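You operate a simulated robot arm through the tools that you are given. There is no shell and no other tool.

The job below is to be done with a simulated robot arm. You get a single attempt, and the scene is never put back.

JOB
Turn the motor in the cradle shaft up, lock it and dab grease on the shaft end.
Fine: grease from the grey tin with the teal dabber, which goes back. Set down upright: teal dabber.

Only the result counts: the job must be done as asked and must still hold three seconds after the hand-in. Knocking over, shifting, dropping, spilling or breaking anything else fails it.

ROBOT AND FRAMES
A 6-joint arm with a two-finger parallel gripper, fixed in place. Base frame: the origin is on the floor under the middle of its stand, x ahead of it, y to its left, z up; the work surface is at about z = 0.8. Lengths are in m, angles in degrees, forces in N, time in s.
With the tool pointing down near the work surface it reaches from about 0.22 to 0.66 m from the base axis. Its first joint turns from -166.0 to 166.0 degrees. Payload 1.57 kg.
The TCP is the grasp point between the finger pads, 0.03 m short of the fingertips. In the tool frame z runs along the fingers and y along their closing line. Largest opening 0.11 m; finger width 0.024, thickness 0.012; the body of the gripper, 0.048 by 0.112 m, starts 0.078 m behind the TCP.
Orientation is that of the tool frame in the base frame, as a unit quaternion [x, y, z, w]. With the fingers straight down and closing along the base's y, the tool's x points along the base's -x, its y along +y and its z along -z.

CONTROLS
- The arm moves only by the tool jog_arm. Its argument "steps" is a list of rows, each a list of 6 numbers: the shift along the base's x, y, z in m, then the turn, a rotation vector about the base's x, y, z in degrees. In form: [[dx, dy, dz, wx, wy, wz], ...]. A call has 1 to 20 rows; each row shifts and turns the commanded pose from where the row before left it. "grip" is the closure, from 0 (fully open) to 1 (shut), set as the call begins (left out, the last holds). A row lasts 0.2 s, in which the tool goes at most 0.05 m and 8.6 degrees; a call with a longer step from one row to the next is refused whole, and so is a gripper value outside its range. A pose out of reach is approached as far as the arm can. The call stops where the force on the tool passes 70 N (or 10 N more than at its start, if that is more) or the arm is blocked; 0.2 s more then pass. The fingers move at their own pace (about 0.108 m/s each) and stop on an object; they squeeze with about 31 N. The grip force told is the motor's: it shows also when the fingers shut on nothing. Time passes only in rows, and 0.2 s behind the last, so rows that do not move let the fingers close. It gives the time, the measured TCP pose, the force on the tool (base axes), the opening and the grip force at its end, in the units of the frame above (readings bear some noise), with the torque about the TCP (base axes, N m) and any sound that the robot's microphone picked up.
- Cameras (640 x 400 px; columns grow to the right, rows downward): "scene" is fixed at [0.051, -0.4996, 1.4841]; the picture's right is [0.83, -0.56, 0.00], its down [-0.23, -0.33, -0.92] and it looks along [0.52, 0.76, -0.40] (base axes); focal length 336 px, centre (320, 200). "wrist" rides on the gripper at [0.07, 0.016, -0.141] in the tool frame; the picture's right is [-0.23, 0.97, 0.00], its down [-0.86, -0.20, -0.48] and it looks along [-0.47, -0.11, 0.88] (tool axes); focal length 222 px, centre (320, 200). There is no depth. A picture from a camera that has moved, and an enlarged one, comes with that camera's place and axes in the base frame and with its lens.
- snapshot(camera): a new picture of that camera. It takes no simulated time.
- lift_body(by): moves the trunk up (or, below 0, down) by that many m; the arm rides with it, the base frame stays. It gives what a move gives, with no picture.
- enlarge(camera, box): a new picture of the part [left, top, right, bottom] of that camera's present view, enlarged. It takes no simulated time.
- finish_job(): hands the job in; it is judged then, once.

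Nothing tells you positions but the pictures and the camera data. Unless the task says otherwise, let go and move clear before handing in.

The tools are called after "Call:" by a JSON object that holds its "fn" and its "kwargs". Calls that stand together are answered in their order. jog_arm: Moves the arm, as the interface text tells. Its arguments: {"type":"object","properties":{"steps":{"type":"array","items":{"type":"array","items":{"type":"number"}}},"grip":{"type":"number"}},"required":["steps"]} The other tools are called the same way: lift_body (by) moves the trunk up or down; snapshot (camera) takes a picture; enlarge (camera, box) takes an enlarged picture of a part of a camera's view; finish_job () hands the job in.

At the start:

```text
t: 0.0
tcp_pos: [0.2933, 0.3719, 1.2623]
tcp_rot: [0.001, 1.0, 0.0, -0.001]
wrist_force: [-0.2, -0.4, 0.2]
moment: [0.0, 0.0, -0.02]
finger_gap: 0.1098
grasp_force: 0.0
trunk travel left (down, up): [-0.275, 0.315]
```

scene: 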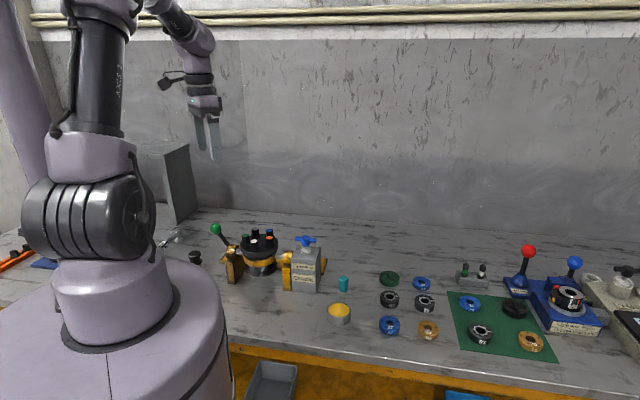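
wrist: 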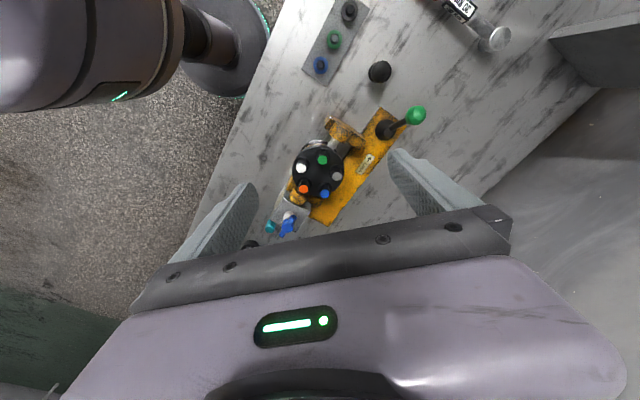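

I see a bench with a yellow cradle (green-knob lever, black part with coloured dots), a box with a blue tap, a teal item and a tin. I'll enlarge views to understand the parts before moving.

Call:
{"fn": "enlarge", "kwargs": {"camera": "scene", "box": [180, 200, 380, 340]}}

Call:
{"fn": "enlarge", "kwargs": {"camera": "scene", "box": [440, 220, 640, 360]}}

Call:
{"fn": "enlarge", "kwargs": {"camera": "wrist", "box": [220, 80, 460, 260]}}

Call:
{"fn": "enlarge", "kwargs": {"camera": "scene", "box": [300, 250, 460, 350]}}

Call:
{"fn": "enlarge", "kwargs": {"camera": "wrist", "box": [280, 0, 540, 120]}}

```text
2.86 times, centred on (280, 270) of scene
camera zoom: at [0.051, -0.4996, 1.4841], right [0.83, -0.56, 0.0], down [-0.23, -0.33, -0.92], along [0.52, 0.76, -0.4], focal length 960 px, centre (434, 0)
```

zoom: 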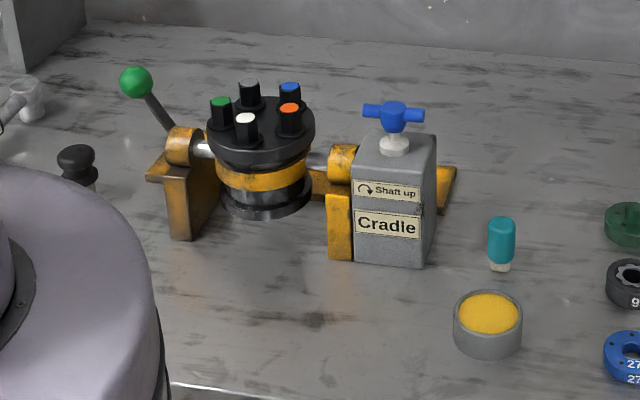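

```text
2.86 times, centred on (540, 290) of scene
camera zoom: at [0.051, -0.4996, 1.4841], right [0.83, -0.56, 0.0], down [-0.23, -0.33, -0.92], along [0.52, 0.76, -0.4], focal length 960 px, centre (-309, -57)
```

zoom: 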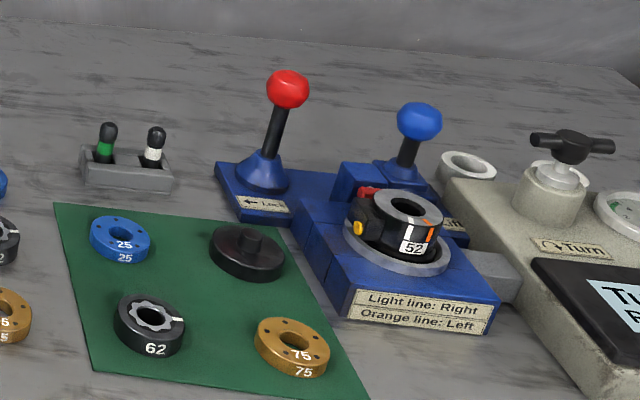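

```text
2.22 times, centred on (340, 170) of wrist
camera zoom: at [0.2237, 0.3889, 1.4039], right [0.23, 0.97, 0.0], down [0.86, -0.2, 0.48], along [0.47, -0.11, -0.88], focal length 494 px, centre (276, 267)
```

zoom: 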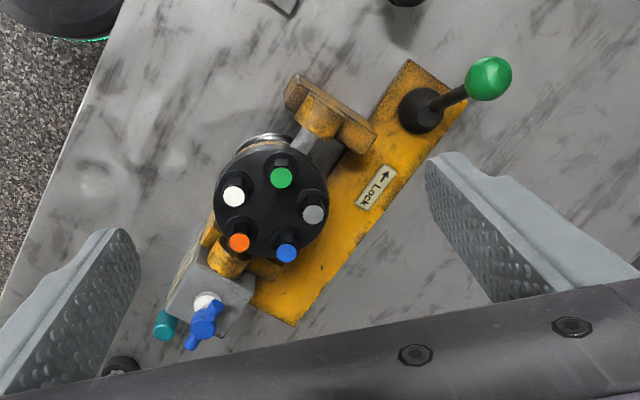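

```text
4.00 times, centred on (380, 300) of scene
camera zoom: at [0.051, -0.4996, 1.4841], right [0.83, -0.56, 0.0], down [-0.23, -0.33, -0.92], along [0.52, 0.76, -0.4], focal length 1343 px, centre (80, -200)
```

zoom: 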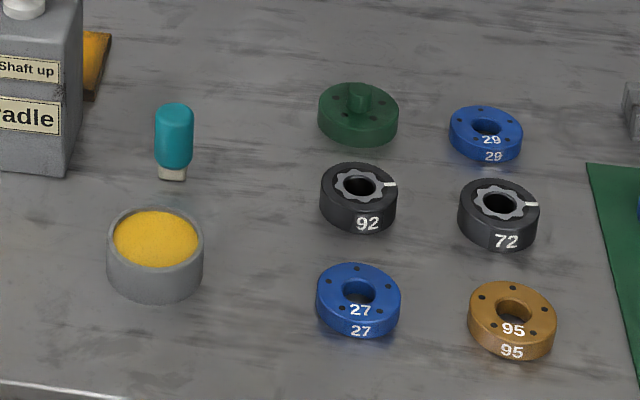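

```text
2.46 times, centred on (410, 60) of wrist
camera zoom: at [0.2237, 0.3889, 1.4039], right [0.23, 0.97, 0.0], down [0.86, -0.2, 0.48], along [0.47, -0.11, -0.88], focal length 547 px, centre (98, 545)
```

zoom: 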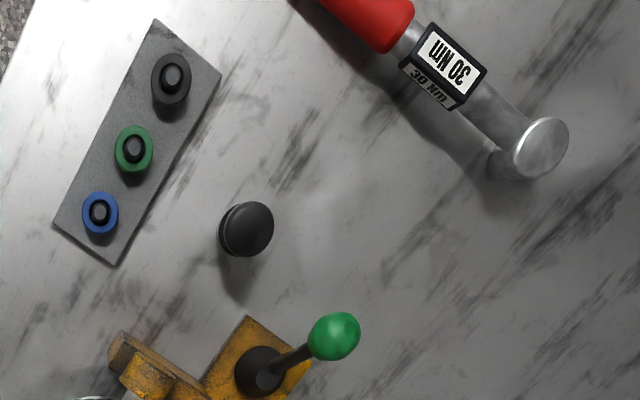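

I estimate the crank T-handle at about (0.50, 0.24, 0.97), the green lever ball at (0.33, 0.56, 0.92), the teal dabber near (0.58, 0.15) and the tin near (0.51, 0.08). I'll move the wrist camera nearer to see the cradle details.

Call:
{"fn": "jog_arm", "kwargs": {"steps": [[0.0, 0.02, -0.04, 0, 0, 0], [0.0, 0.02, -0.04, 0, 0, 0], [0, 0.01, -0.03, 0, 0, 0]], "grip": 0}}

Call:
{"fn": "snapshot", "kwargs": {"camera": "wrist"}}

Call:
{"fn": "enlarge", "kwargs": {"camera": "wrist", "box": [240, 60, 440, 200]}}

```text
t: 0.8
tcp_pos: [0.2946, 0.4231, 1.1501]
tcp_rot: [0.0, 1.0, 0.001, 0.001]
wrist_force: [0.2, -1.0, -0.2]
moment: [0.0, -0.01, 0.03]
finger_gap: 0.1101
grasp_force: 0.1
trunk travel left (down, up): [-0.275, 0.315]
```

```text
taken
camera wrist: at [0.2248, 0.4397, 1.2923], right [0.23, 0.97, 0.0], down [0.86, -0.2, 0.48], along [0.47, -0.11, -0.88], focal length 222 px, centre (320, 200)
```

wrist: 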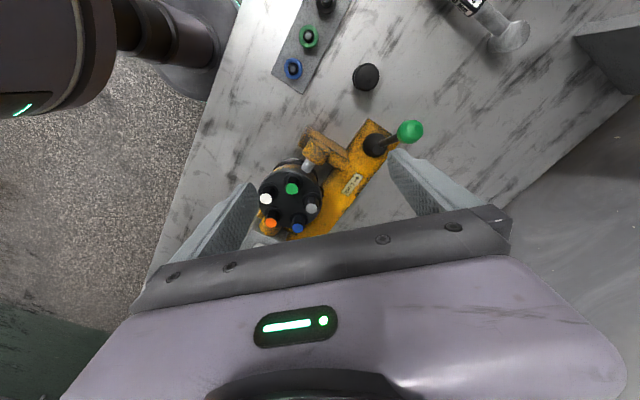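

```text
2.86 times, centred on (340, 130) of wrist
camera zoom: at [0.2248, 0.4397, 1.2923], right [0.23, 0.97, 0.0], down [0.86, -0.2, 0.48], along [0.47, -0.11, -0.88], focal length 635 px, centre (263, 400)
```

zoom: 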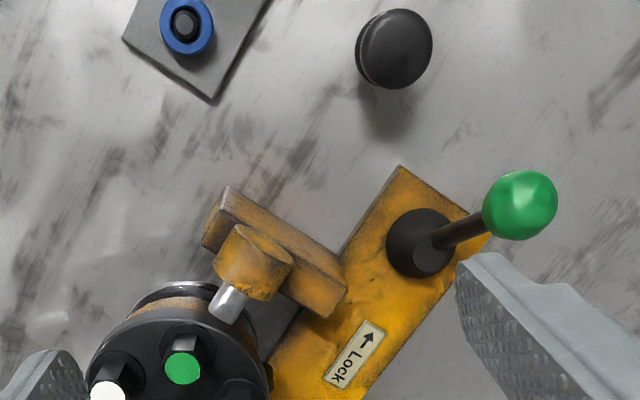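

The label by the green lever reads "Lock" with an arrow whose direction I can't resolve yet. I'll bring the camera lower and closer, staying clear of the cradle.

Call:
{"fn": "enlarge", "kwargs": {"camera": "wrist", "box": [325, 155, 385, 205]}}

Call:
{"fn": "jog_arm", "kwargs": {"steps": [[-0.03, 0.03, 0, 0, 0, 0], [-0.02, 0.03, 0, 0, 0, 0]]}}

Call:
{"fn": "snapshot", "kwargs": {"camera": "wrist"}}

```text
8.00 times, centred on (355, 180) of wrist
camera zoom: at [0.2248, 0.4397, 1.2923], right [0.23, 0.97, 0.0], down [0.86, -0.2, 0.48], along [0.47, -0.11, -0.88], focal length 1777 px, centre (40, 360)
```

zoom: 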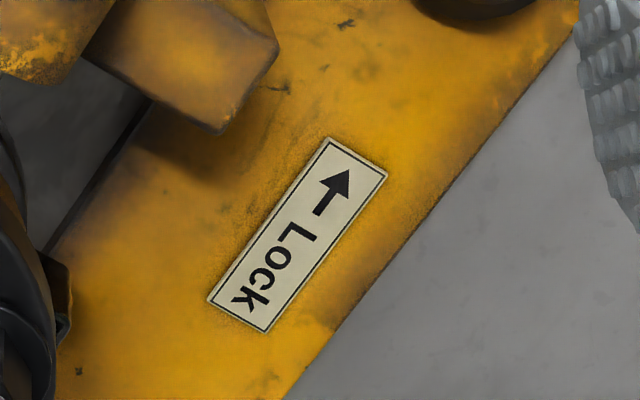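

```text
t: 1.4
tcp_pos: [0.245, 0.4847, 1.1538]
tcp_rot: [0.001, 1.0, 0.0, 0.0]
wrist_force: [-0.1, 0.4, -0.1]
moment: [0.01, 0.02, 0.03]
finger_gap: 0.1102
grasp_force: 0.0
trunk travel left (down, up): [-0.275, 0.315]
```

```text
taken
camera wrist: at [0.1752, 0.5019, 1.2946], right [0.23, 0.97, 0.0], down [0.86, -0.2, 0.48], along [0.47, -0.11, -0.88], focal length 222 px, centre (320, 200)
```

wrist: 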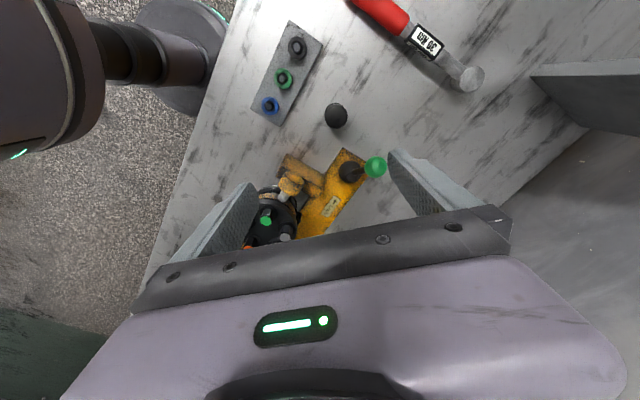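

The arrow on the label points along the plate away from the gearbox, and the lever already leans that way. I'll take closer looks at the lever to judge whether it is currently locked.

Call:
{"fn": "enlarge", "kwargs": {"camera": "wrist", "box": [310, 130, 410, 200]}}

Call:
{"fn": "enlarge", "kwargs": {"camera": "scene", "box": [200, 215, 280, 285]}}

Call:
{"fn": "enlarge", "kwargs": {"camera": "scene", "box": [260, 225, 360, 305]}}

```text
5.71 times, centred on (360, 165) of wrist
camera zoom: at [0.1752, 0.5019, 1.2946], right [0.23, 0.97, 0.0], down [0.86, -0.2, 0.48], along [0.47, -0.11, -0.88], focal length 1269 px, centre (91, 400)
```

zoom: 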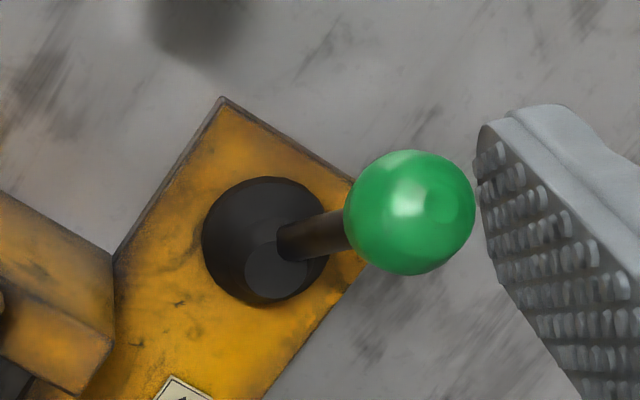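

```text
5.71 times, centred on (240, 250) of scene
camera zoom: at [0.051, -0.4996, 1.4841], right [0.83, -0.56, 0.0], down [-0.23, -0.33, -0.92], along [0.52, 0.76, -0.4], focal length 1919 px, centre (777, -86)
```

zoom: 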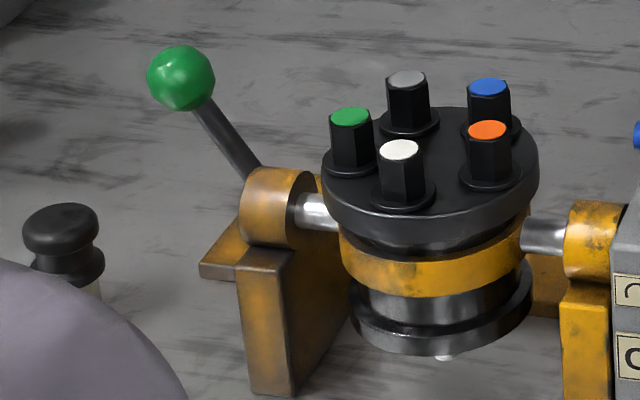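

```text
5.00 times, centred on (310, 265) of scene
camera zoom: at [0.051, -0.4996, 1.4841], right [0.83, -0.56, 0.0], down [-0.23, -0.33, -0.92], along [0.52, 0.76, -0.4], focal length 1679 px, centre (370, -125)
```

zoom: 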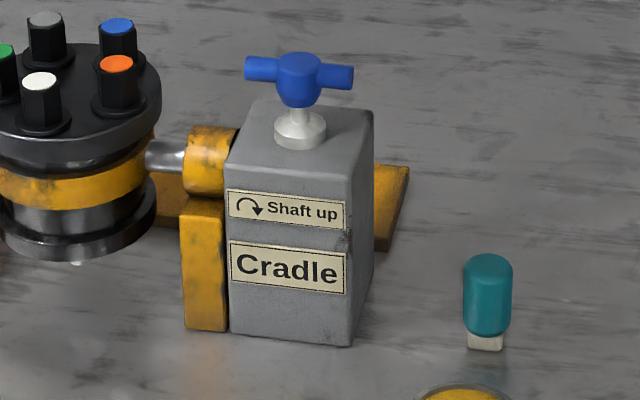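

The motor hangs shaft-down, and the green lever (ball ≈ (0.332, 0.564, 0.922)) leans along the Lock arrow, so I take it to be locked and in need of releasing before turning. I'll move above the ball with the fingers turned to straddle it along the throw direction.

Call:
{"fn": "jog_arm", "kwargs": {"steps": [[0.0155, 0.012, -0.015, 0, 0, 7.5], [0.0155, 0.012, -0.015, 0, 0, 7.5], [0.0155, 0.012, -0.015, 0, 0, 7.5], [0.0155, 0.012, -0.015, 0, 0, 7.5], [0.0155, 0.012, -0.015, 0, 0, 7.5], [0.0155, 0.013, -0.015, 0, 0, 7.5]], "grip": 0.3}}

Call:
{"fn": "snapshot", "kwargs": {"camera": "wrist"}}

Call:
{"fn": "snapshot", "kwargs": {"camera": "scene"}}

```text
t: 2.8
tcp_pos: [0.3364, 0.5563, 1.063]
tcp_rot: [-0.383, 0.924, 0.001, 0.0]
wrist_force: [0.8, -0.2, 0.1]
moment: [-0.01, -0.02, 0.0]
finger_gap: 0.0771
grasp_force: 0.1
trunk travel left (down, up): [-0.275, 0.315]
```

```text
taken
camera wrist: at [0.2752, 0.5189, 1.204], right [-0.53, 0.85, 0.0], down [0.75, 0.46, 0.48], along [0.41, 0.25, -0.88], focal length 222 px, centre (320, 200)
```

wrist: 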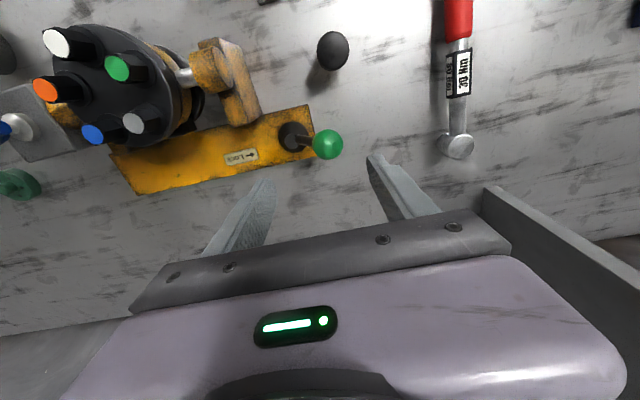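

```text
taken
```

scene: 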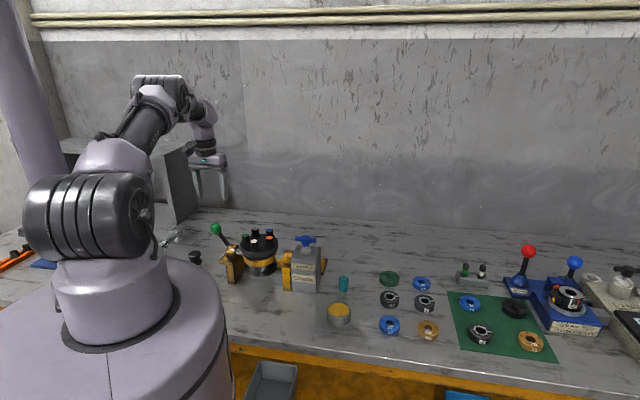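

The ball re-triangulates to (0.332, 0.565, 0.92), centred between the open fingers. I'll descend straight down to straddle it.

Call:
{"fn": "jog_arm", "kwargs": {"steps": [[0.0, 0.001, -0.035, 0, 0, 0], [0.0, 0, -0.035, 0, 0, 0], [0.0, 0, -0.035, 0, 0, 0], [0.0, 0, -0.03, 0, 0, 0]], "grip": 0.3}}

Call:
{"fn": "snapshot", "kwargs": {"camera": "wrist"}}

Call:
{"fn": "enlarge", "kwargs": {"camera": "scene", "box": [160, 180, 320, 300]}}

```text
t: 3.8
tcp_pos: [0.3381, 0.5601, 0.9277]
tcp_rot: [-0.383, 0.924, 0.0, 0.0]
wrist_force: [0.3, 0.5, -0.4]
moment: [0.01, -0.02, -0.02]
finger_gap: 0.077
grasp_force: 0.1
trunk travel left (down, up): [-0.275, 0.315]
```

```text
taken
camera wrist: at [0.2779, 0.5221, 1.0681], right [-0.53, 0.85, 0.0], down [0.75, 0.46, 0.48], along [0.41, 0.25, -0.88], focal length 222 px, centre (320, 200)
```

wrist: 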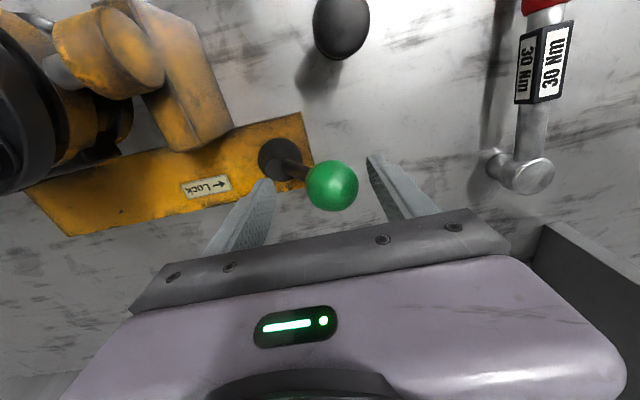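

```text
3.33 times, centred on (240, 240) of scene
camera zoom: at [0.051, -0.4996, 1.4841], right [0.83, -0.56, 0.0], down [-0.23, -0.33, -0.92], along [0.52, 0.76, -0.4], focal length 1120 px, centre (587, 67)
```

zoom: 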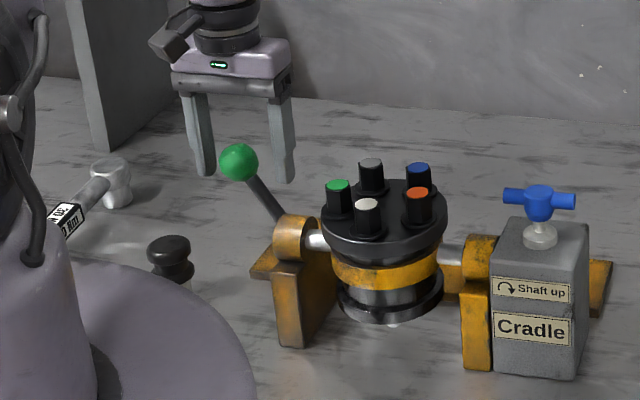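

The ball sits between the fingers. I'll push it gently toward the gearbox side (against the Lock arrow), in small steps, watching force and sound.

Call:
{"fn": "jog_arm", "kwargs": {"steps": [[0.0042, -0.0042, 0, 0, 0, 0], [0.0042, -0.0042, 0, 0, 0, 0], [0.0042, -0.0042, 0, 0, 0, 0], [0.0035, -0.0035, 0, 0, 0, 0]]}}

Call:
{"fn": "snapshot", "kwargs": {"camera": "wrist"}}

```text
t: 4.8
tcp_pos: [0.3512, 0.5401, 0.9274]
tcp_rot: [-0.384, 0.923, 0.0, 0.0]
wrist_force: [-4.2, 2.5, 1.8]
moment: [0.12, 0.11, 0.02]
finger_gap: 0.0821
grasp_force: 2.6
trunk travel left (down, up): [-0.275, 0.315]
```

```text
taken
camera wrist: at [0.2909, 0.5038, 1.0687], right [-0.53, 0.85, 0.0], down [0.75, 0.46, 0.48], along [0.41, 0.25, -0.88], focal length 222 px, centre (320, 200)
```

wrist: 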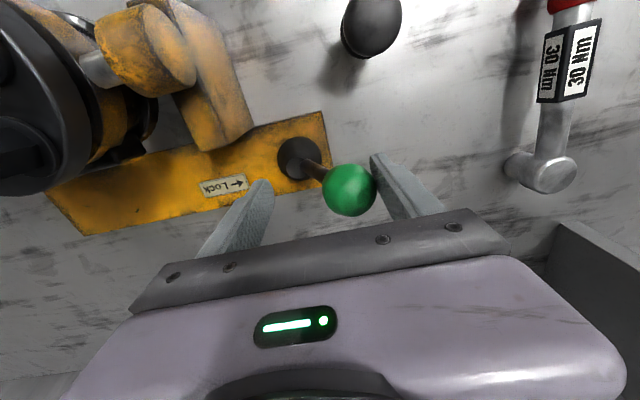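

The lever is moving with about 5 N, the ball having shifted about 1 cm. I'll keep pushing in small steps.

Call:
{"fn": "jog_arm", "kwargs": {"steps": [[0.0042, -0.0042, 0, 0, 0, 0], [0.0042, -0.0042, 0, 0, 0, 0], [0.0042, -0.0042, 0, 0, 0, 0], [0.0042, -0.0042, 0, 0, 0, 0]]}}

Call:
{"fn": "snapshot", "kwargs": {"camera": "wrist"}}

Call:
{"fn": "enlarge", "kwargs": {"camera": "scene", "box": [160, 180, 320, 300]}}

```text
t: 5.8
tcp_pos: [0.3698, 0.5234, 0.9268]
tcp_rot: [-0.383, 0.924, 0.0, 0.0]
wrist_force: [-1.1, 2.1, 0.4]
moment: [0.01, 0.05, 0.01]
finger_gap: 0.0785
grasp_force: 1.2
trunk travel left (down, up): [-0.275, 0.315]
```

```text
taken
camera wrist: at [0.3092, 0.4866, 1.0682], right [-0.53, 0.85, 0.0], down [0.75, 0.46, 0.48], along [0.41, 0.25, -0.88], focal length 222 px, centre (320, 200)
```

wrist: 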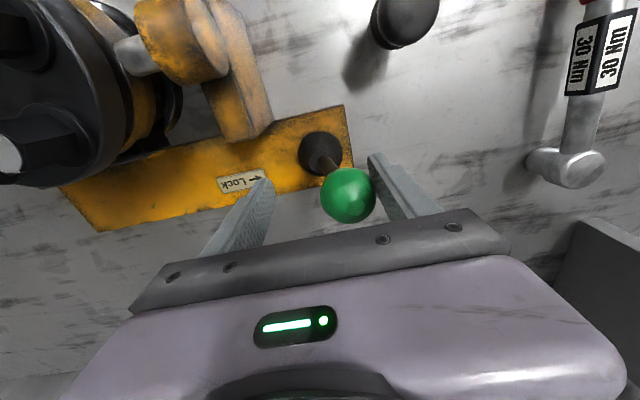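

```text
3.33 times, centred on (240, 240) of scene
camera zoom: at [0.051, -0.4996, 1.4841], right [0.83, -0.56, 0.0], down [-0.23, -0.33, -0.92], along [0.52, 0.76, -0.4], focal length 1120 px, centre (587, 67)
```

zoom: 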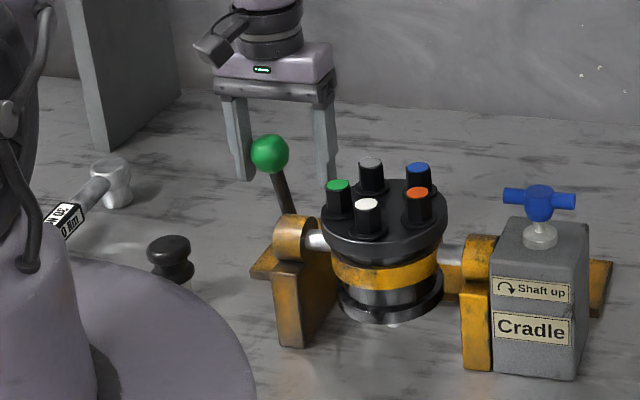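

The lever swings smoothly and is now closer to upright. I'll continue until I feel its end-stop.

Call:
{"fn": "jog_arm", "kwargs": {"steps": [[0.0042, -0.0042, 0, 0, 0, 0], [0.0042, -0.0042, 0, 0, 0, 0], [0.0042, -0.0042, 0, 0, 0, 0], [0.0042, -0.0042, 0, 0, 0, 0]]}}

Call:
{"fn": "enlarge", "kwargs": {"camera": "scene", "box": [160, 180, 320, 300]}}

Call:
{"fn": "snapshot", "kwargs": {"camera": "wrist"}}

```text
t: 6.8
tcp_pos: [0.3841, 0.509, 0.9284]
tcp_rot: [-0.383, 0.924, 0.0, 0.001]
wrist_force: [-4.9, 4.8, 0.0]
moment: [0.02, -0.01, 0.04]
finger_gap: 0.0832
grasp_force: 3.5
trunk travel left (down, up): [-0.275, 0.315]
```

```text
3.33 times, centred on (240, 240) of scene
camera zoom: at [0.051, -0.4996, 1.4841], right [0.83, -0.56, 0.0], down [-0.23, -0.33, -0.92], along [0.52, 0.76, -0.4], focal length 1120 px, centre (587, 67)
```

zoom: 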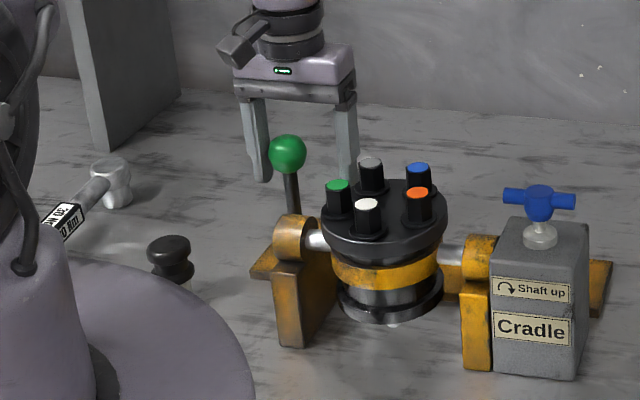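

```text
taken
camera wrist: at [0.3244, 0.4705, 1.069], right [-0.53, 0.85, 0.0], down [0.75, 0.46, 0.48], along [0.41, 0.25, -0.88], focal length 222 px, centre (320, 200)
```

wrist: 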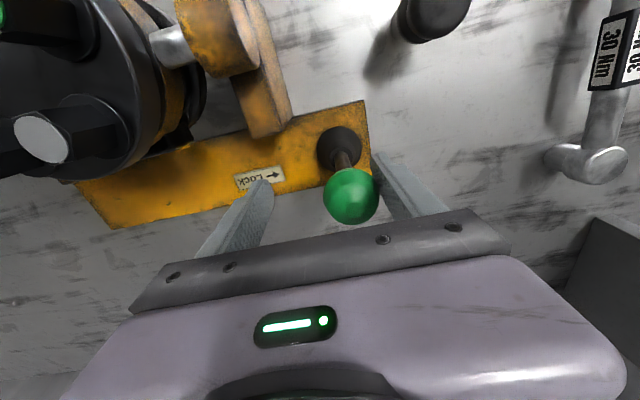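

The lever now appears upright, with force rising to about 7 N. I'll nudge it slightly more to see if this is the stop.

Call:
{"fn": "jog_arm", "kwargs": {"steps": [[0.0035, -0.0035, 0, 0, 0, 0], [0.0035, -0.0035, 0, 0, 0, 0]]}}

Call:
{"fn": "enlarge", "kwargs": {"camera": "scene", "box": [160, 180, 320, 300]}}

Call:
{"fn": "snapshot", "kwargs": {"camera": "wrist"}}

```text
t: 7.4
tcp_pos: [0.3918, 0.5016, 0.9279]
tcp_rot: [-0.383, 0.924, 0.0, 0.002]
wrist_force: [-13.3, 24.0, 4.8]
moment: [0.04, 0.19, -0.25]
finger_gap: 0.0997
grasp_force: 12.8
trunk travel left (down, up): [-0.275, 0.315]
```

```text
3.33 times, centred on (240, 240) of scene
camera zoom: at [0.051, -0.4996, 1.4841], right [0.83, -0.56, 0.0], down [-0.23, -0.33, -0.92], along [0.52, 0.76, -0.4], focal length 1120 px, centre (587, 67)
```

zoom: 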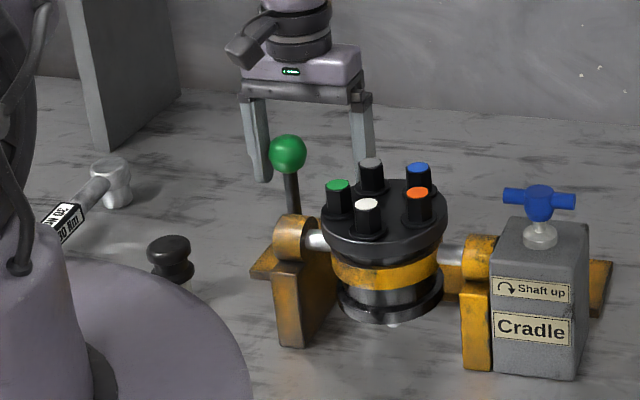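

```text
taken
camera wrist: at [0.3303, 0.4642, 1.069], right [-0.53, 0.85, 0.0], down [0.74, 0.46, 0.48], along [0.41, 0.25, -0.88], focal length 222 px, centre (320, 200)
```

wrist: 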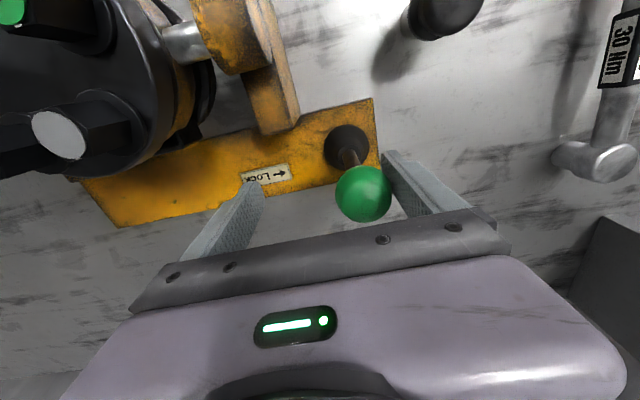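

The lever stops upright (force jumped to 27 N with no motion), so it is now released. I'll back off the ball, rise, and travel above the blue T-handle, turning the wrist so the fingers can pinch the bar.

Call:
{"fn": "jog_arm", "kwargs": {"steps": [[-0.005, 0.005, 0, 0, 0, 0], [-0.0055, 0.0055, 0, 0, 0, 0], [0, 0, 0.04, 0, 0, 0], [0, 0, 0.05, 0, 0, 0], [0, 0, 0.05, 0, 0, 0]], "grip": 0.3}}

Call:
{"fn": "enlarge", "kwargs": {"camera": "scene", "box": [160, 180, 320, 300]}}

```text
t: 8.6
tcp_pos: [0.3805, 0.5087, 1.0705]
tcp_rot: [-0.383, 0.924, 0.0, 0.0]
wrist_force: [-0.1, -0.3, -0.2]
moment: [0.0, -0.03, 0.01]
finger_gap: 0.077
grasp_force: 0.1
trunk travel left (down, up): [-0.275, 0.315]
```

```text
3.33 times, centred on (240, 240) of scene
camera zoom: at [0.051, -0.4996, 1.4841], right [0.83, -0.56, 0.0], down [-0.23, -0.33, -0.92], along [0.52, 0.76, -0.4], focal length 1120 px, centre (587, 67)
```

zoom: 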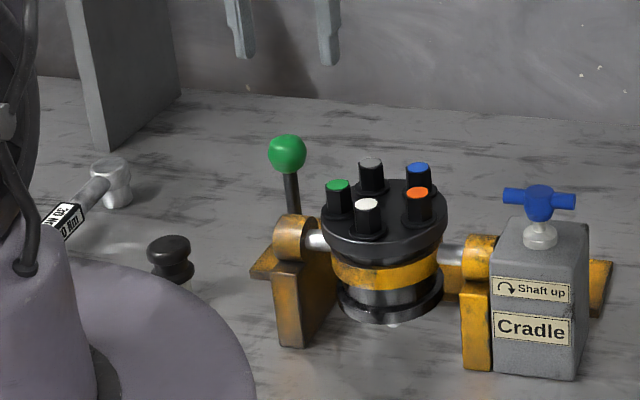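

The lever stays upright. Now traversing above the T-handle with a 90° wrist turn.

Call:
{"fn": "jog_arm", "kwargs": {"steps": [[0.0111, -0.0242, 0.002, 0, 0, 8.18], [0.0111, -0.0242, 0.002, 0, 0, 8.18], [0.0111, -0.0242, 0.002, 0, 0, 8.18], [0.0111, -0.0242, 0.002, 0, 0, 8.18], [0.0111, -0.0242, 0.002, 0, 0, 8.18], [0.0111, -0.0242, 0.002, 0, 0, 8.18], [0.0111, -0.0242, 0.002, 0, 0, 8.18], [0.0111, -0.0242, 0.002, 0, 0, 8.18], [0.0111, -0.0242, 0.002, 0, 0, 8.18], [0.0111, -0.0242, 0.002, 0, 0, 8.18], [0.0111, -0.0242, 0.002, 0, 0, 8.2]], "grip": 0.3}}

Call:
{"fn": "snapshot", "kwargs": {"camera": "wrist"}}

Call:
{"fn": "snapshot", "kwargs": {"camera": "scene"}}

```text
t: 11.0
tcp_pos: [0.5052, 0.2441, 1.0876]
tcp_rot: [0.925, -0.381, 0.001, 0.0]
wrist_force: [0.2, -0.5, -0.5]
moment: [-0.03, 0.0, -0.01]
finger_gap: 0.0771
grasp_force: 0.1
trunk travel left (down, up): [-0.275, 0.315]
```

```text
taken
camera wrist: at [0.5438, 0.1838, 1.2295], right [-0.85, -0.53, 0.0], down [-0.46, 0.74, 0.48], along [-0.25, 0.41, -0.88], focal length 222 px, centre (320, 200)
```

wrist: 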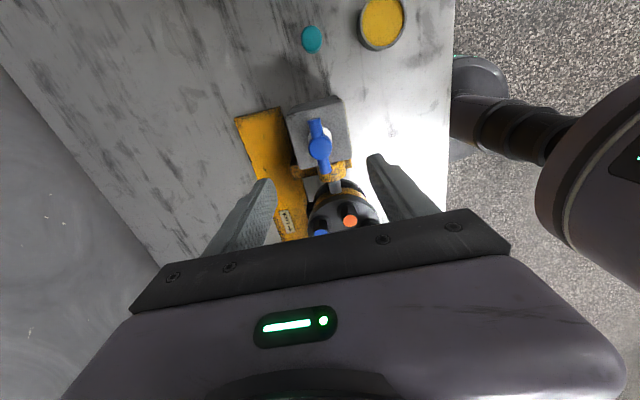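

```text
taken
```

scene: 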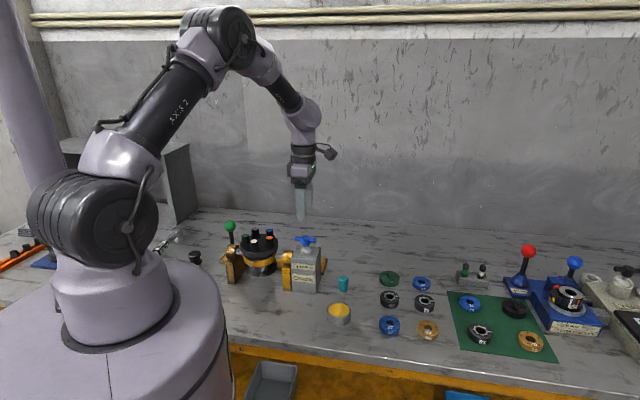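

Call:
{"fn": "enlarge", "kwargs": {"camera": "wrist", "box": [270, 90, 370, 190]}}

Call:
{"fn": "enlarge", "kwargs": {"camera": "wrist", "box": [280, 0, 420, 80]}}

Call:
{"fn": "enlarge", "kwargs": {"camera": "scene", "box": [280, 210, 340, 260]}}

```text
4.00 times, centred on (320, 140) of wrist
camera zoom: at [0.5438, 0.1838, 1.2295], right [-0.85, -0.53, 0.0], down [-0.46, 0.74, 0.48], along [-0.25, 0.41, -0.88], focal length 888 px, centre (320, 440)
```

zoom: 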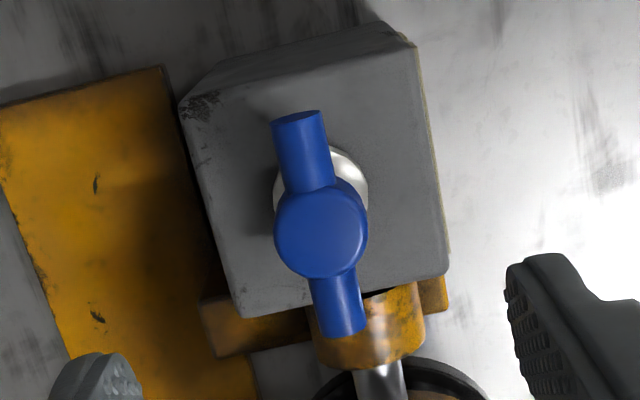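

```text
4.57 times, centred on (350, 40) of wrist
camera zoom: at [0.5438, 0.1838, 1.2295], right [-0.85, -0.53, 0.0], down [-0.46, 0.74, 0.48], along [-0.25, 0.41, -0.88], focal length 1015 px, centre (183, 931)
```

zoom: 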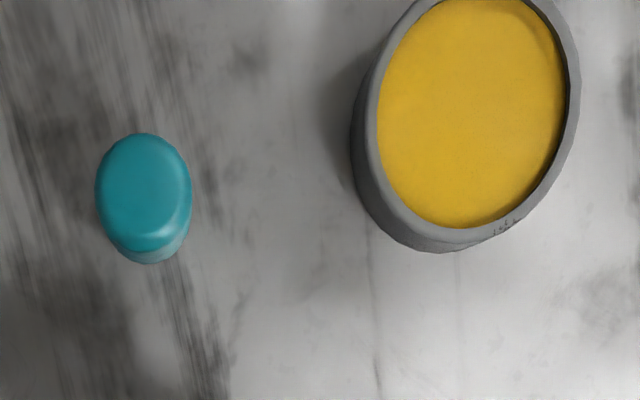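

```text
8.00 times, centred on (310, 235) of scene
camera zoom: at [0.051, -0.4996, 1.4841], right [0.83, -0.56, 0.0], down [-0.23, -0.33, -0.92], along [0.52, 0.76, -0.4], focal length 2687 px, centre (400, -80)
```

zoom: 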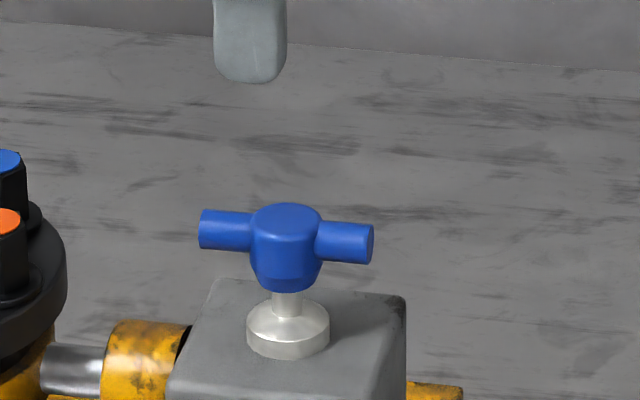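

The hub top triangulates to (0.508, 0.2436, 0.982), with the bar along (0.70, −0.71), so the fingers are already at the right yaw. I'll descend so the fingertips straddle the hub just above its collar.

Call:
{"fn": "jog_arm", "kwargs": {"steps": [[0.0028, -0.0005, -0.03, 0, 0, 0], [0, 0, -0.03, 0, 0, 0], [0, 0, -0.025, 0, 0, 0], [0, 0, -0.0165, 0, 0, 0], [0, 0, 0, 0, 0, 0]], "grip": 0.3}}

Call:
{"fn": "snapshot", "kwargs": {"camera": "wrist"}}

Call:
{"fn": "enlarge", "kwargs": {"camera": "scene", "box": [270, 200, 350, 260]}}

```text
t: 12.2
tcp_pos: [0.5065, 0.2416, 0.9889]
tcp_rot: [0.924, -0.383, -0.001, 0.0]
wrist_force: [0.4, 0.0, -0.3]
moment: [0.02, -0.02, 0.02]
finger_gap: 0.077
grasp_force: 0.1
trunk travel left (down, up): [-0.275, 0.315]
```

```text
taken
camera wrist: at [0.5454, 0.1824, 1.13], right [-0.85, -0.53, 0.0], down [-0.46, 0.75, 0.48], along [-0.25, 0.41, -0.88], focal length 222 px, centre (320, 200)
```

wrist: 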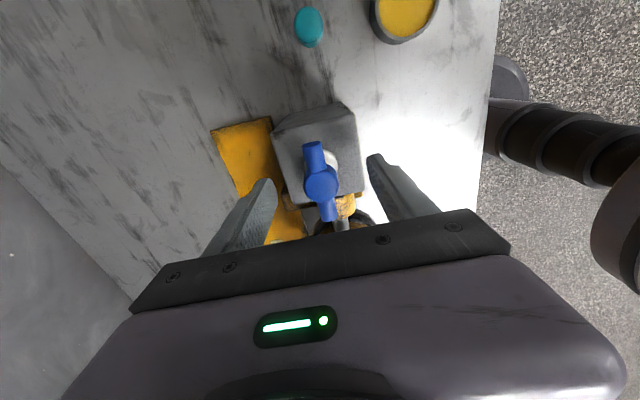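

```text
6.67 times, centred on (310, 230) of scene
camera zoom: at [0.051, -0.4996, 1.4841], right [0.83, -0.56, 0.0], down [-0.23, -0.33, -0.92], along [0.52, 0.76, -0.4], focal length 2239 px, centre (387, 0)
```

zoom: 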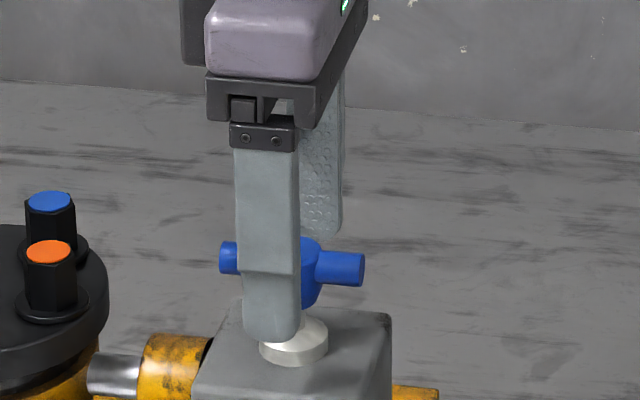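

Close-up check of the hub's position relative to the fingers before closing.

Call:
{"fn": "enlarge", "kwargs": {"camera": "wrist", "box": [240, 120, 400, 240]}}

```text
3.33 times, centred on (320, 180) of wrist
camera zoom: at [0.5454, 0.1824, 1.13], right [-0.85, -0.53, 0.0], down [-0.46, 0.75, 0.48], along [-0.25, 0.41, -0.88], focal length 740 px, centre (320, 267)
```

zoom: 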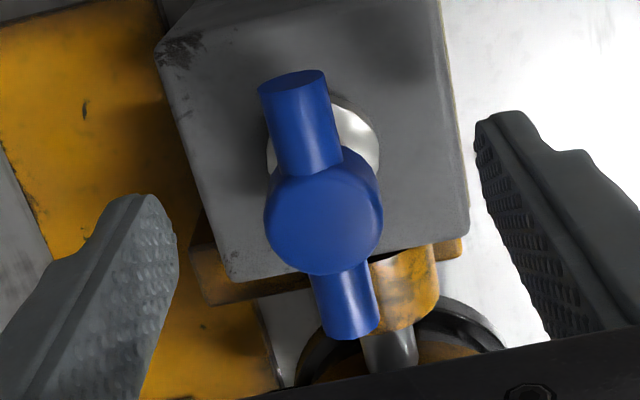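

The hub is centred within about 2 mm. I'll close on it.

Call:
{"fn": "jog_arm", "kwargs": {"steps": [[0.001, 0.0, -0.002, 0, 0, 0], [0, 0, 0, 0, 0, 0], [0, 0, 0, 0, 0, 0], [0, 0, 0, 0, 0, 0]], "grip": 1}}

Call:
{"fn": "enlarge", "kwargs": {"camera": "wrist", "box": [240, 120, 400, 240]}}

```text
t: 13.2
tcp_pos: [0.5084, 0.2413, 0.9866]
tcp_rot: [0.924, -0.383, 0.0, 0.001]
wrist_force: [-7.3, -6.8, -5.6]
moment: [-0.05, 0.16, -0.1]
finger_gap: 0.0278
grasp_force: 37.7
trunk travel left (down, up): [-0.275, 0.315]
```

```text
3.33 times, centred on (320, 180) of wrist
camera zoom: at [0.5459, 0.1814, 1.1269], right [-0.85, -0.53, 0.0], down [-0.46, 0.75, 0.48], along [-0.25, 0.41, -0.88], focal length 740 px, centre (320, 267)
```

zoom: 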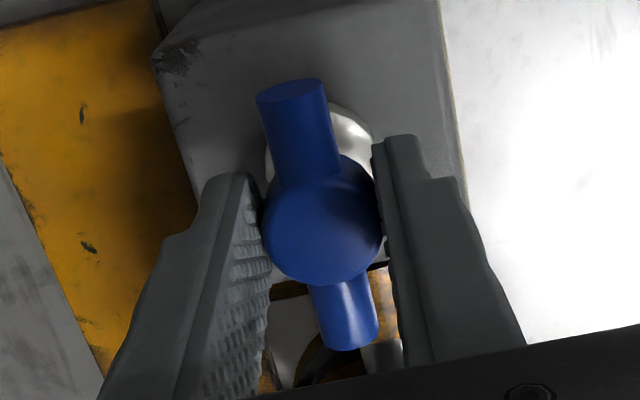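

Gripped the hub (gap 27.8 mm). I'll start a small clockwise turn (seen from above) and check torque and motor motion.

Call:
{"fn": "jog_arm", "kwargs": {"steps": [[-0.001, -0.001, 0, 0, 0, -3], [0, 0, 0, 0, 0, -4], [0, 0, 0, 0, 0, -4]], "grip": 1}}

Call:
{"fn": "enlarge", "kwargs": {"camera": "scene", "box": [200, 200, 360, 300]}}

Call:
{"fn": "enlarge", "kwargs": {"camera": "wrist", "box": [240, 120, 400, 240]}}

```text
t: 14.0
tcp_pos: [0.5066, 0.241, 0.9856]
tcp_rot: [0.883, -0.47, 0.0, 0.0]
wrist_force: [-8.4, -1.7, -10.4]
moment: [0.09, -0.17, 0.11]
finger_gap: 0.0279
grasp_force: 38.7
trunk travel left (down, up): [-0.275, 0.315]
```

```text
4.00 times, centred on (280, 250) of scene
camera zoom: at [0.051, -0.4996, 1.4841], right [0.83, -0.56, 0.0], down [-0.23, -0.33, -0.92], along [0.52, 0.76, -0.4], focal length 1343 px, centre (480, 0)
```

zoom: 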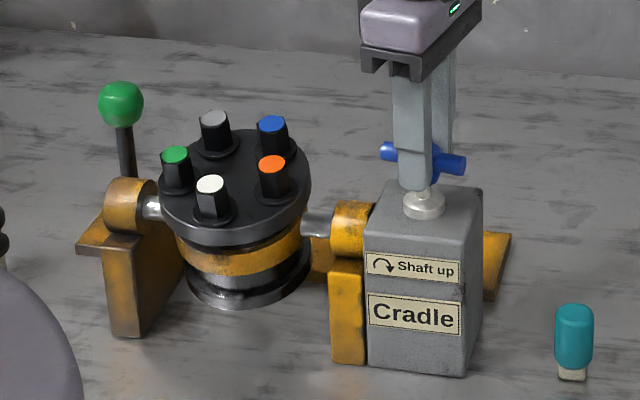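

```text
3.33 times, centred on (320, 180) of wrist
camera zoom: at [0.5331, 0.175, 1.127], right [-0.93, -0.35, 0.0], down [-0.31, 0.82, 0.48], along [-0.17, 0.45, -0.88], focal length 740 px, centre (320, 267)
```

zoom: 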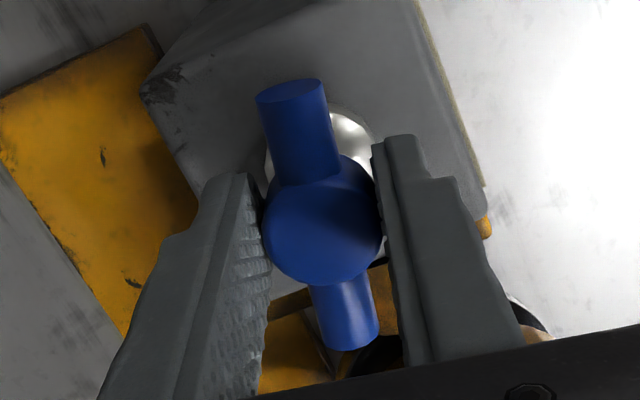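

The handle and motor turn together at about 1:1 and freely, the motor tipping over toward the near side. I'll continue clockwise in stages.

Call:
{"fn": "jog_arm", "kwargs": {"steps": [[0, 0, -0.001, 0, 0, -7], [0, 0, 0, 0, 0, -8], [0, 0, 0, 0, 0, -8], [0, 0, 0, 0, 0, -8], [0, 0, 0, 0, 0, -8], [0, 0, 0, 0, 0, -8]], "grip": 1}}

Call:
{"fn": "enlarge", "kwargs": {"camera": "scene", "box": [200, 180, 360, 300]}}

Call:
{"fn": "snapshot", "kwargs": {"camera": "wrist"}}

```text
t: 15.4
tcp_pos: [0.5057, 0.2409, 0.9846]
tcp_rot: [-0.621, 0.783, -0.001, 0.0]
wrist_force: [-12.2, -7.4, -3.9]
moment: [0.29, 0.0, 0.1]
finger_gap: 0.0274
grasp_force: 38.2
trunk travel left (down, up): [-0.275, 0.315]
```

```text
3.33 times, centred on (280, 240) of scene
camera zoom: at [0.051, -0.4996, 1.4841], right [0.83, -0.56, 0.0], down [-0.23, -0.33, -0.92], along [0.52, 0.76, -0.4], focal length 1120 px, centre (453, 67)
```

zoom: 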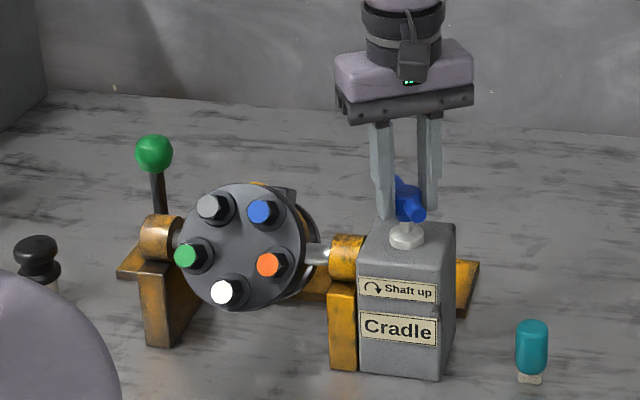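

```text
taken
camera wrist: at [0.4742, 0.1772, 1.1269], right [-0.9, 0.44, 0.0], down [0.39, 0.79, 0.48], along [0.21, 0.43, -0.88], focal length 222 px, centre (320, 200)
```

wrist: 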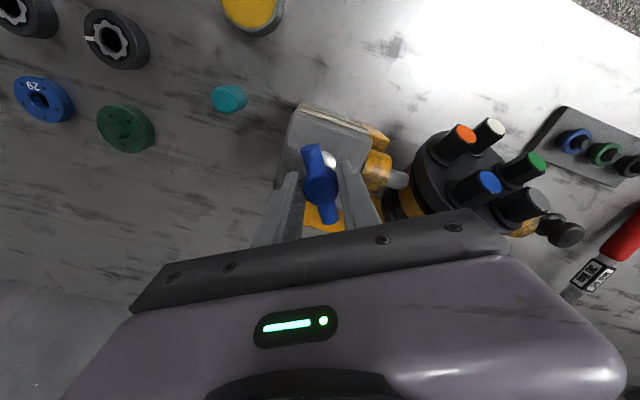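

About 58° turned and motor following. I'll continue, trimming the side force slightly.

Call:
{"fn": "jog_arm", "kwargs": {"steps": [[-0.001, -0.0005, 0, 0, 0, -8], [-0.0005, -0.0005, 0, 0, 0, -8], [0, 0, 0, 0, 0, -8], [0, 0, 0, 0, 0, -8], [0, 0, 0, 0, 0, -8], [0, 0, 0, 0, 0, -8], [0, 0, 0, 0, 0, -8]], "grip": 1}}

Call:
{"fn": "enlarge", "kwargs": {"camera": "scene", "box": [200, 180, 360, 300]}}

Call:
{"fn": "snapshot", "kwargs": {"camera": "wrist"}}

```text
t: 17.0
tcp_pos: [0.5049, 0.2423, 0.987]
tcp_rot: [-0.181, 0.983, -0.001, 0.0]
wrist_force: [-14.5, 7.3, 4.1]
moment: [0.56, -0.57, 0.03]
finger_gap: 0.0276
grasp_force: 37.9
trunk travel left (down, up): [-0.275, 0.315]
```

```text
3.33 times, centred on (280, 240) of scene
camera zoom: at [0.051, -0.4996, 1.4841], right [0.83, -0.56, 0.0], down [-0.23, -0.33, -0.92], along [0.52, 0.76, -0.4], focal length 1120 px, centre (453, 67)
```

zoom: 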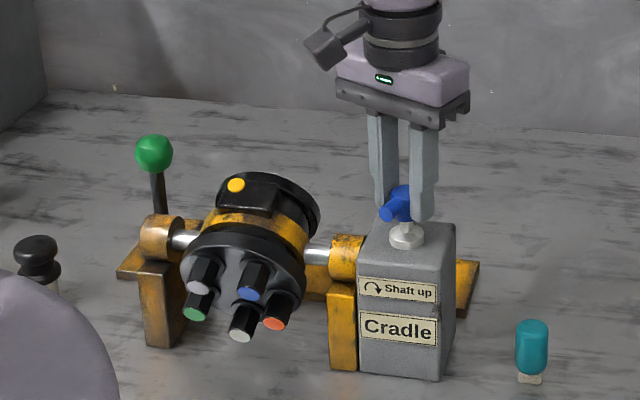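

```text
taken
camera wrist: at [0.4333, 0.2333, 1.1269], right [-0.13, 0.99, 0.0], down [0.87, 0.12, 0.48], along [0.48, 0.06, -0.88], focal length 222 px, centre (320, 200)
```

wrist: 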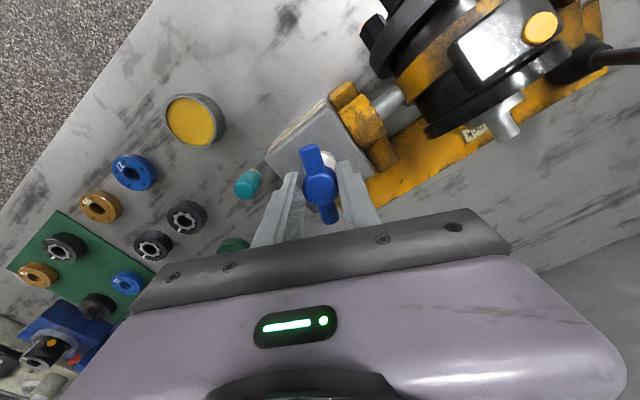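

About 114° turned; the shaft side is coming up. I'll continue toward 170° and check.

Call:
{"fn": "jog_arm", "kwargs": {"steps": [[-0.001, 0.0005, -0.001, 0, 0, -8], [-0.0005, 0.0005, 0, 0, 0, -8], [0, 0, 0, 0, 0, -8], [0, 0, 0, 0, 0, -8], [0, 0, 0, 0, 0, -8], [0, 0, 0, 0, 0, -8], [0, 0, 0, 0, 0, -6]], "grip": 1}}

Call:
{"fn": "enlarge", "kwargs": {"camera": "scene", "box": [200, 180, 360, 300]}}

Call:
{"fn": "snapshot", "kwargs": {"camera": "wrist"}}

```text
t: 18.6
tcp_pos: [0.5047, 0.2446, 0.985]
tcp_rot: [0.285, 0.959, 0.002, 0.003]
wrist_force: [9.3, 19.1, 36.4]
moment: [-0.01, -0.36, 0.08]
finger_gap: 0.0276
grasp_force: 38.0
trunk travel left (down, up): [-0.275, 0.315]
```

```text
3.33 times, centred on (280, 240) of scene
camera zoom: at [0.051, -0.4996, 1.4841], right [0.83, -0.56, 0.0], down [-0.23, -0.33, -0.92], along [0.52, 0.76, -0.4], focal length 1120 px, centre (453, 67)
```

zoom: 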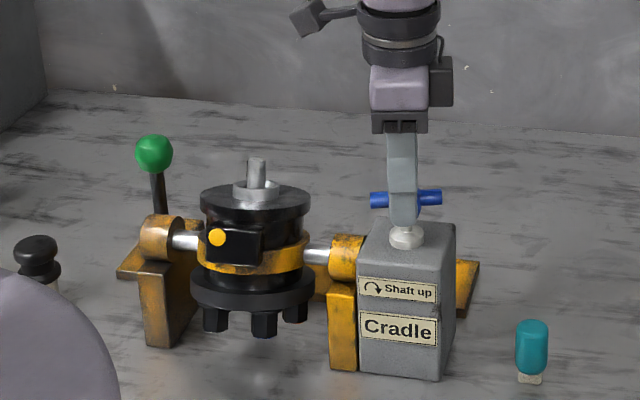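

```text
taken
camera wrist: at [0.4542, 0.2962, 1.1264], right [0.72, 0.69, 0.01], down [0.6, -0.63, 0.48], along [0.34, -0.34, -0.88], focal length 222 px, centre (320, 200)
```

wrist: 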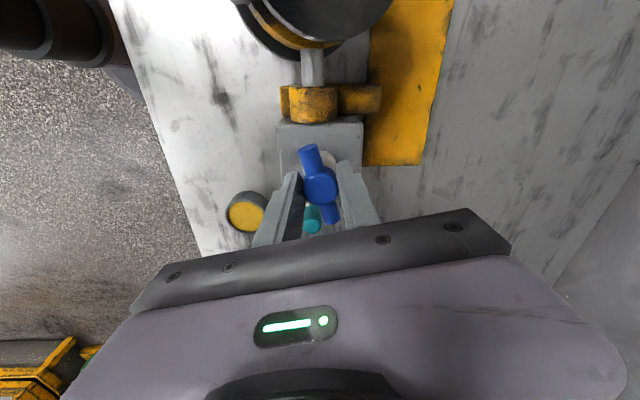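

About 168° turned, shaft nearly vertical; there's a 36 N upward load, so I'll relieve that and complete the last degrees gently.

Call:
{"fn": "jog_arm", "kwargs": {"steps": [[0.0005, 0.001, 0.002, 0, 0, 0], [0, 0.0005, 0.001, 0, 0, -3]], "grip": 1}}

Call:
{"fn": "enlarge", "kwargs": {"camera": "scene", "box": [230, 200, 330, 290]}}

```text
t: 19.2
tcp_pos: [0.5047, 0.2442, 0.9856]
tcp_rot: [0.31, 0.951, -0.002, -0.001]
wrist_force: [11.6, 13.4, 2.0]
moment: [-0.03, -1.33, 0.01]
finger_gap: 0.0279
grasp_force: 37.8
trunk travel left (down, up): [-0.275, 0.315]
```

```text
4.44 times, centred on (280, 245) of scene
camera zoom: at [0.051, -0.4996, 1.4841], right [0.83, -0.56, 0.0], down [-0.23, -0.33, -0.92], along [0.52, 0.76, -0.4], focal length 1493 px, centre (498, 0)
```

zoom: 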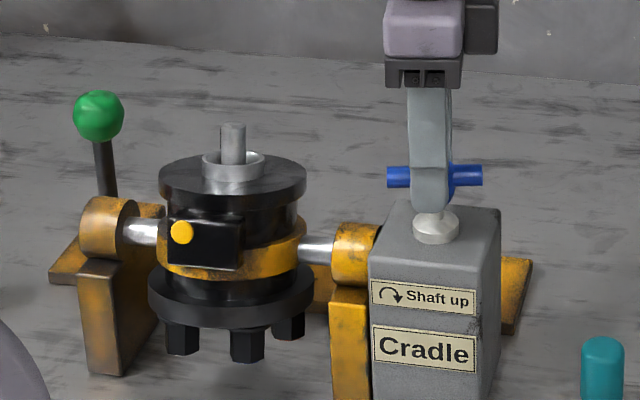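

Nearly there; relieving the side load and turning the remaining ~9° in small steps.

Call:
{"fn": "jog_arm", "kwargs": {"steps": [[0.0005, 0.0007, 0, 0, 0, -3], [0, 0, 0, 0, 0, -3], [0, 0, 0, 0, 0, 0]], "grip": 1}}

Call:
{"fn": "enlarge", "kwargs": {"camera": "scene", "box": [230, 200, 330, 290]}}

Call:
{"fn": "snapshot", "kwargs": {"camera": "wrist"}}

```text
t: 20.0
tcp_pos: [0.5058, 0.2454, 0.9849]
tcp_rot: [0.359, 0.933, -0.002, -0.002]
wrist_force: [-1.1, -0.4, -15.5]
moment: [-0.17, -0.52, -0.13]
finger_gap: 0.0277
grasp_force: 38.4
trunk travel left (down, up): [-0.275, 0.315]
```

```text
4.44 times, centred on (280, 245) of scene
camera zoom: at [0.051, -0.4996, 1.4841], right [0.83, -0.56, 0.0], down [-0.23, -0.33, -0.92], along [0.52, 0.76, -0.4], focal length 1493 px, centre (498, 0)
```

zoom: 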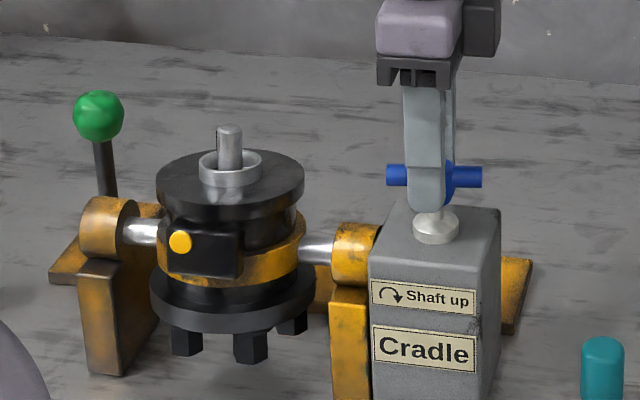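

```text
taken
camera wrist: at [0.4647, 0.3041, 1.1266], right [0.82, 0.57, 0.0], down [0.5, -0.72, 0.48], along [0.27, -0.39, -0.88], focal length 222 px, centre (320, 200)
```

wrist: 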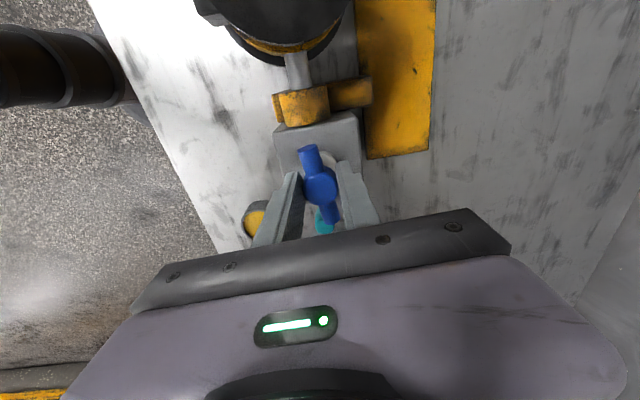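

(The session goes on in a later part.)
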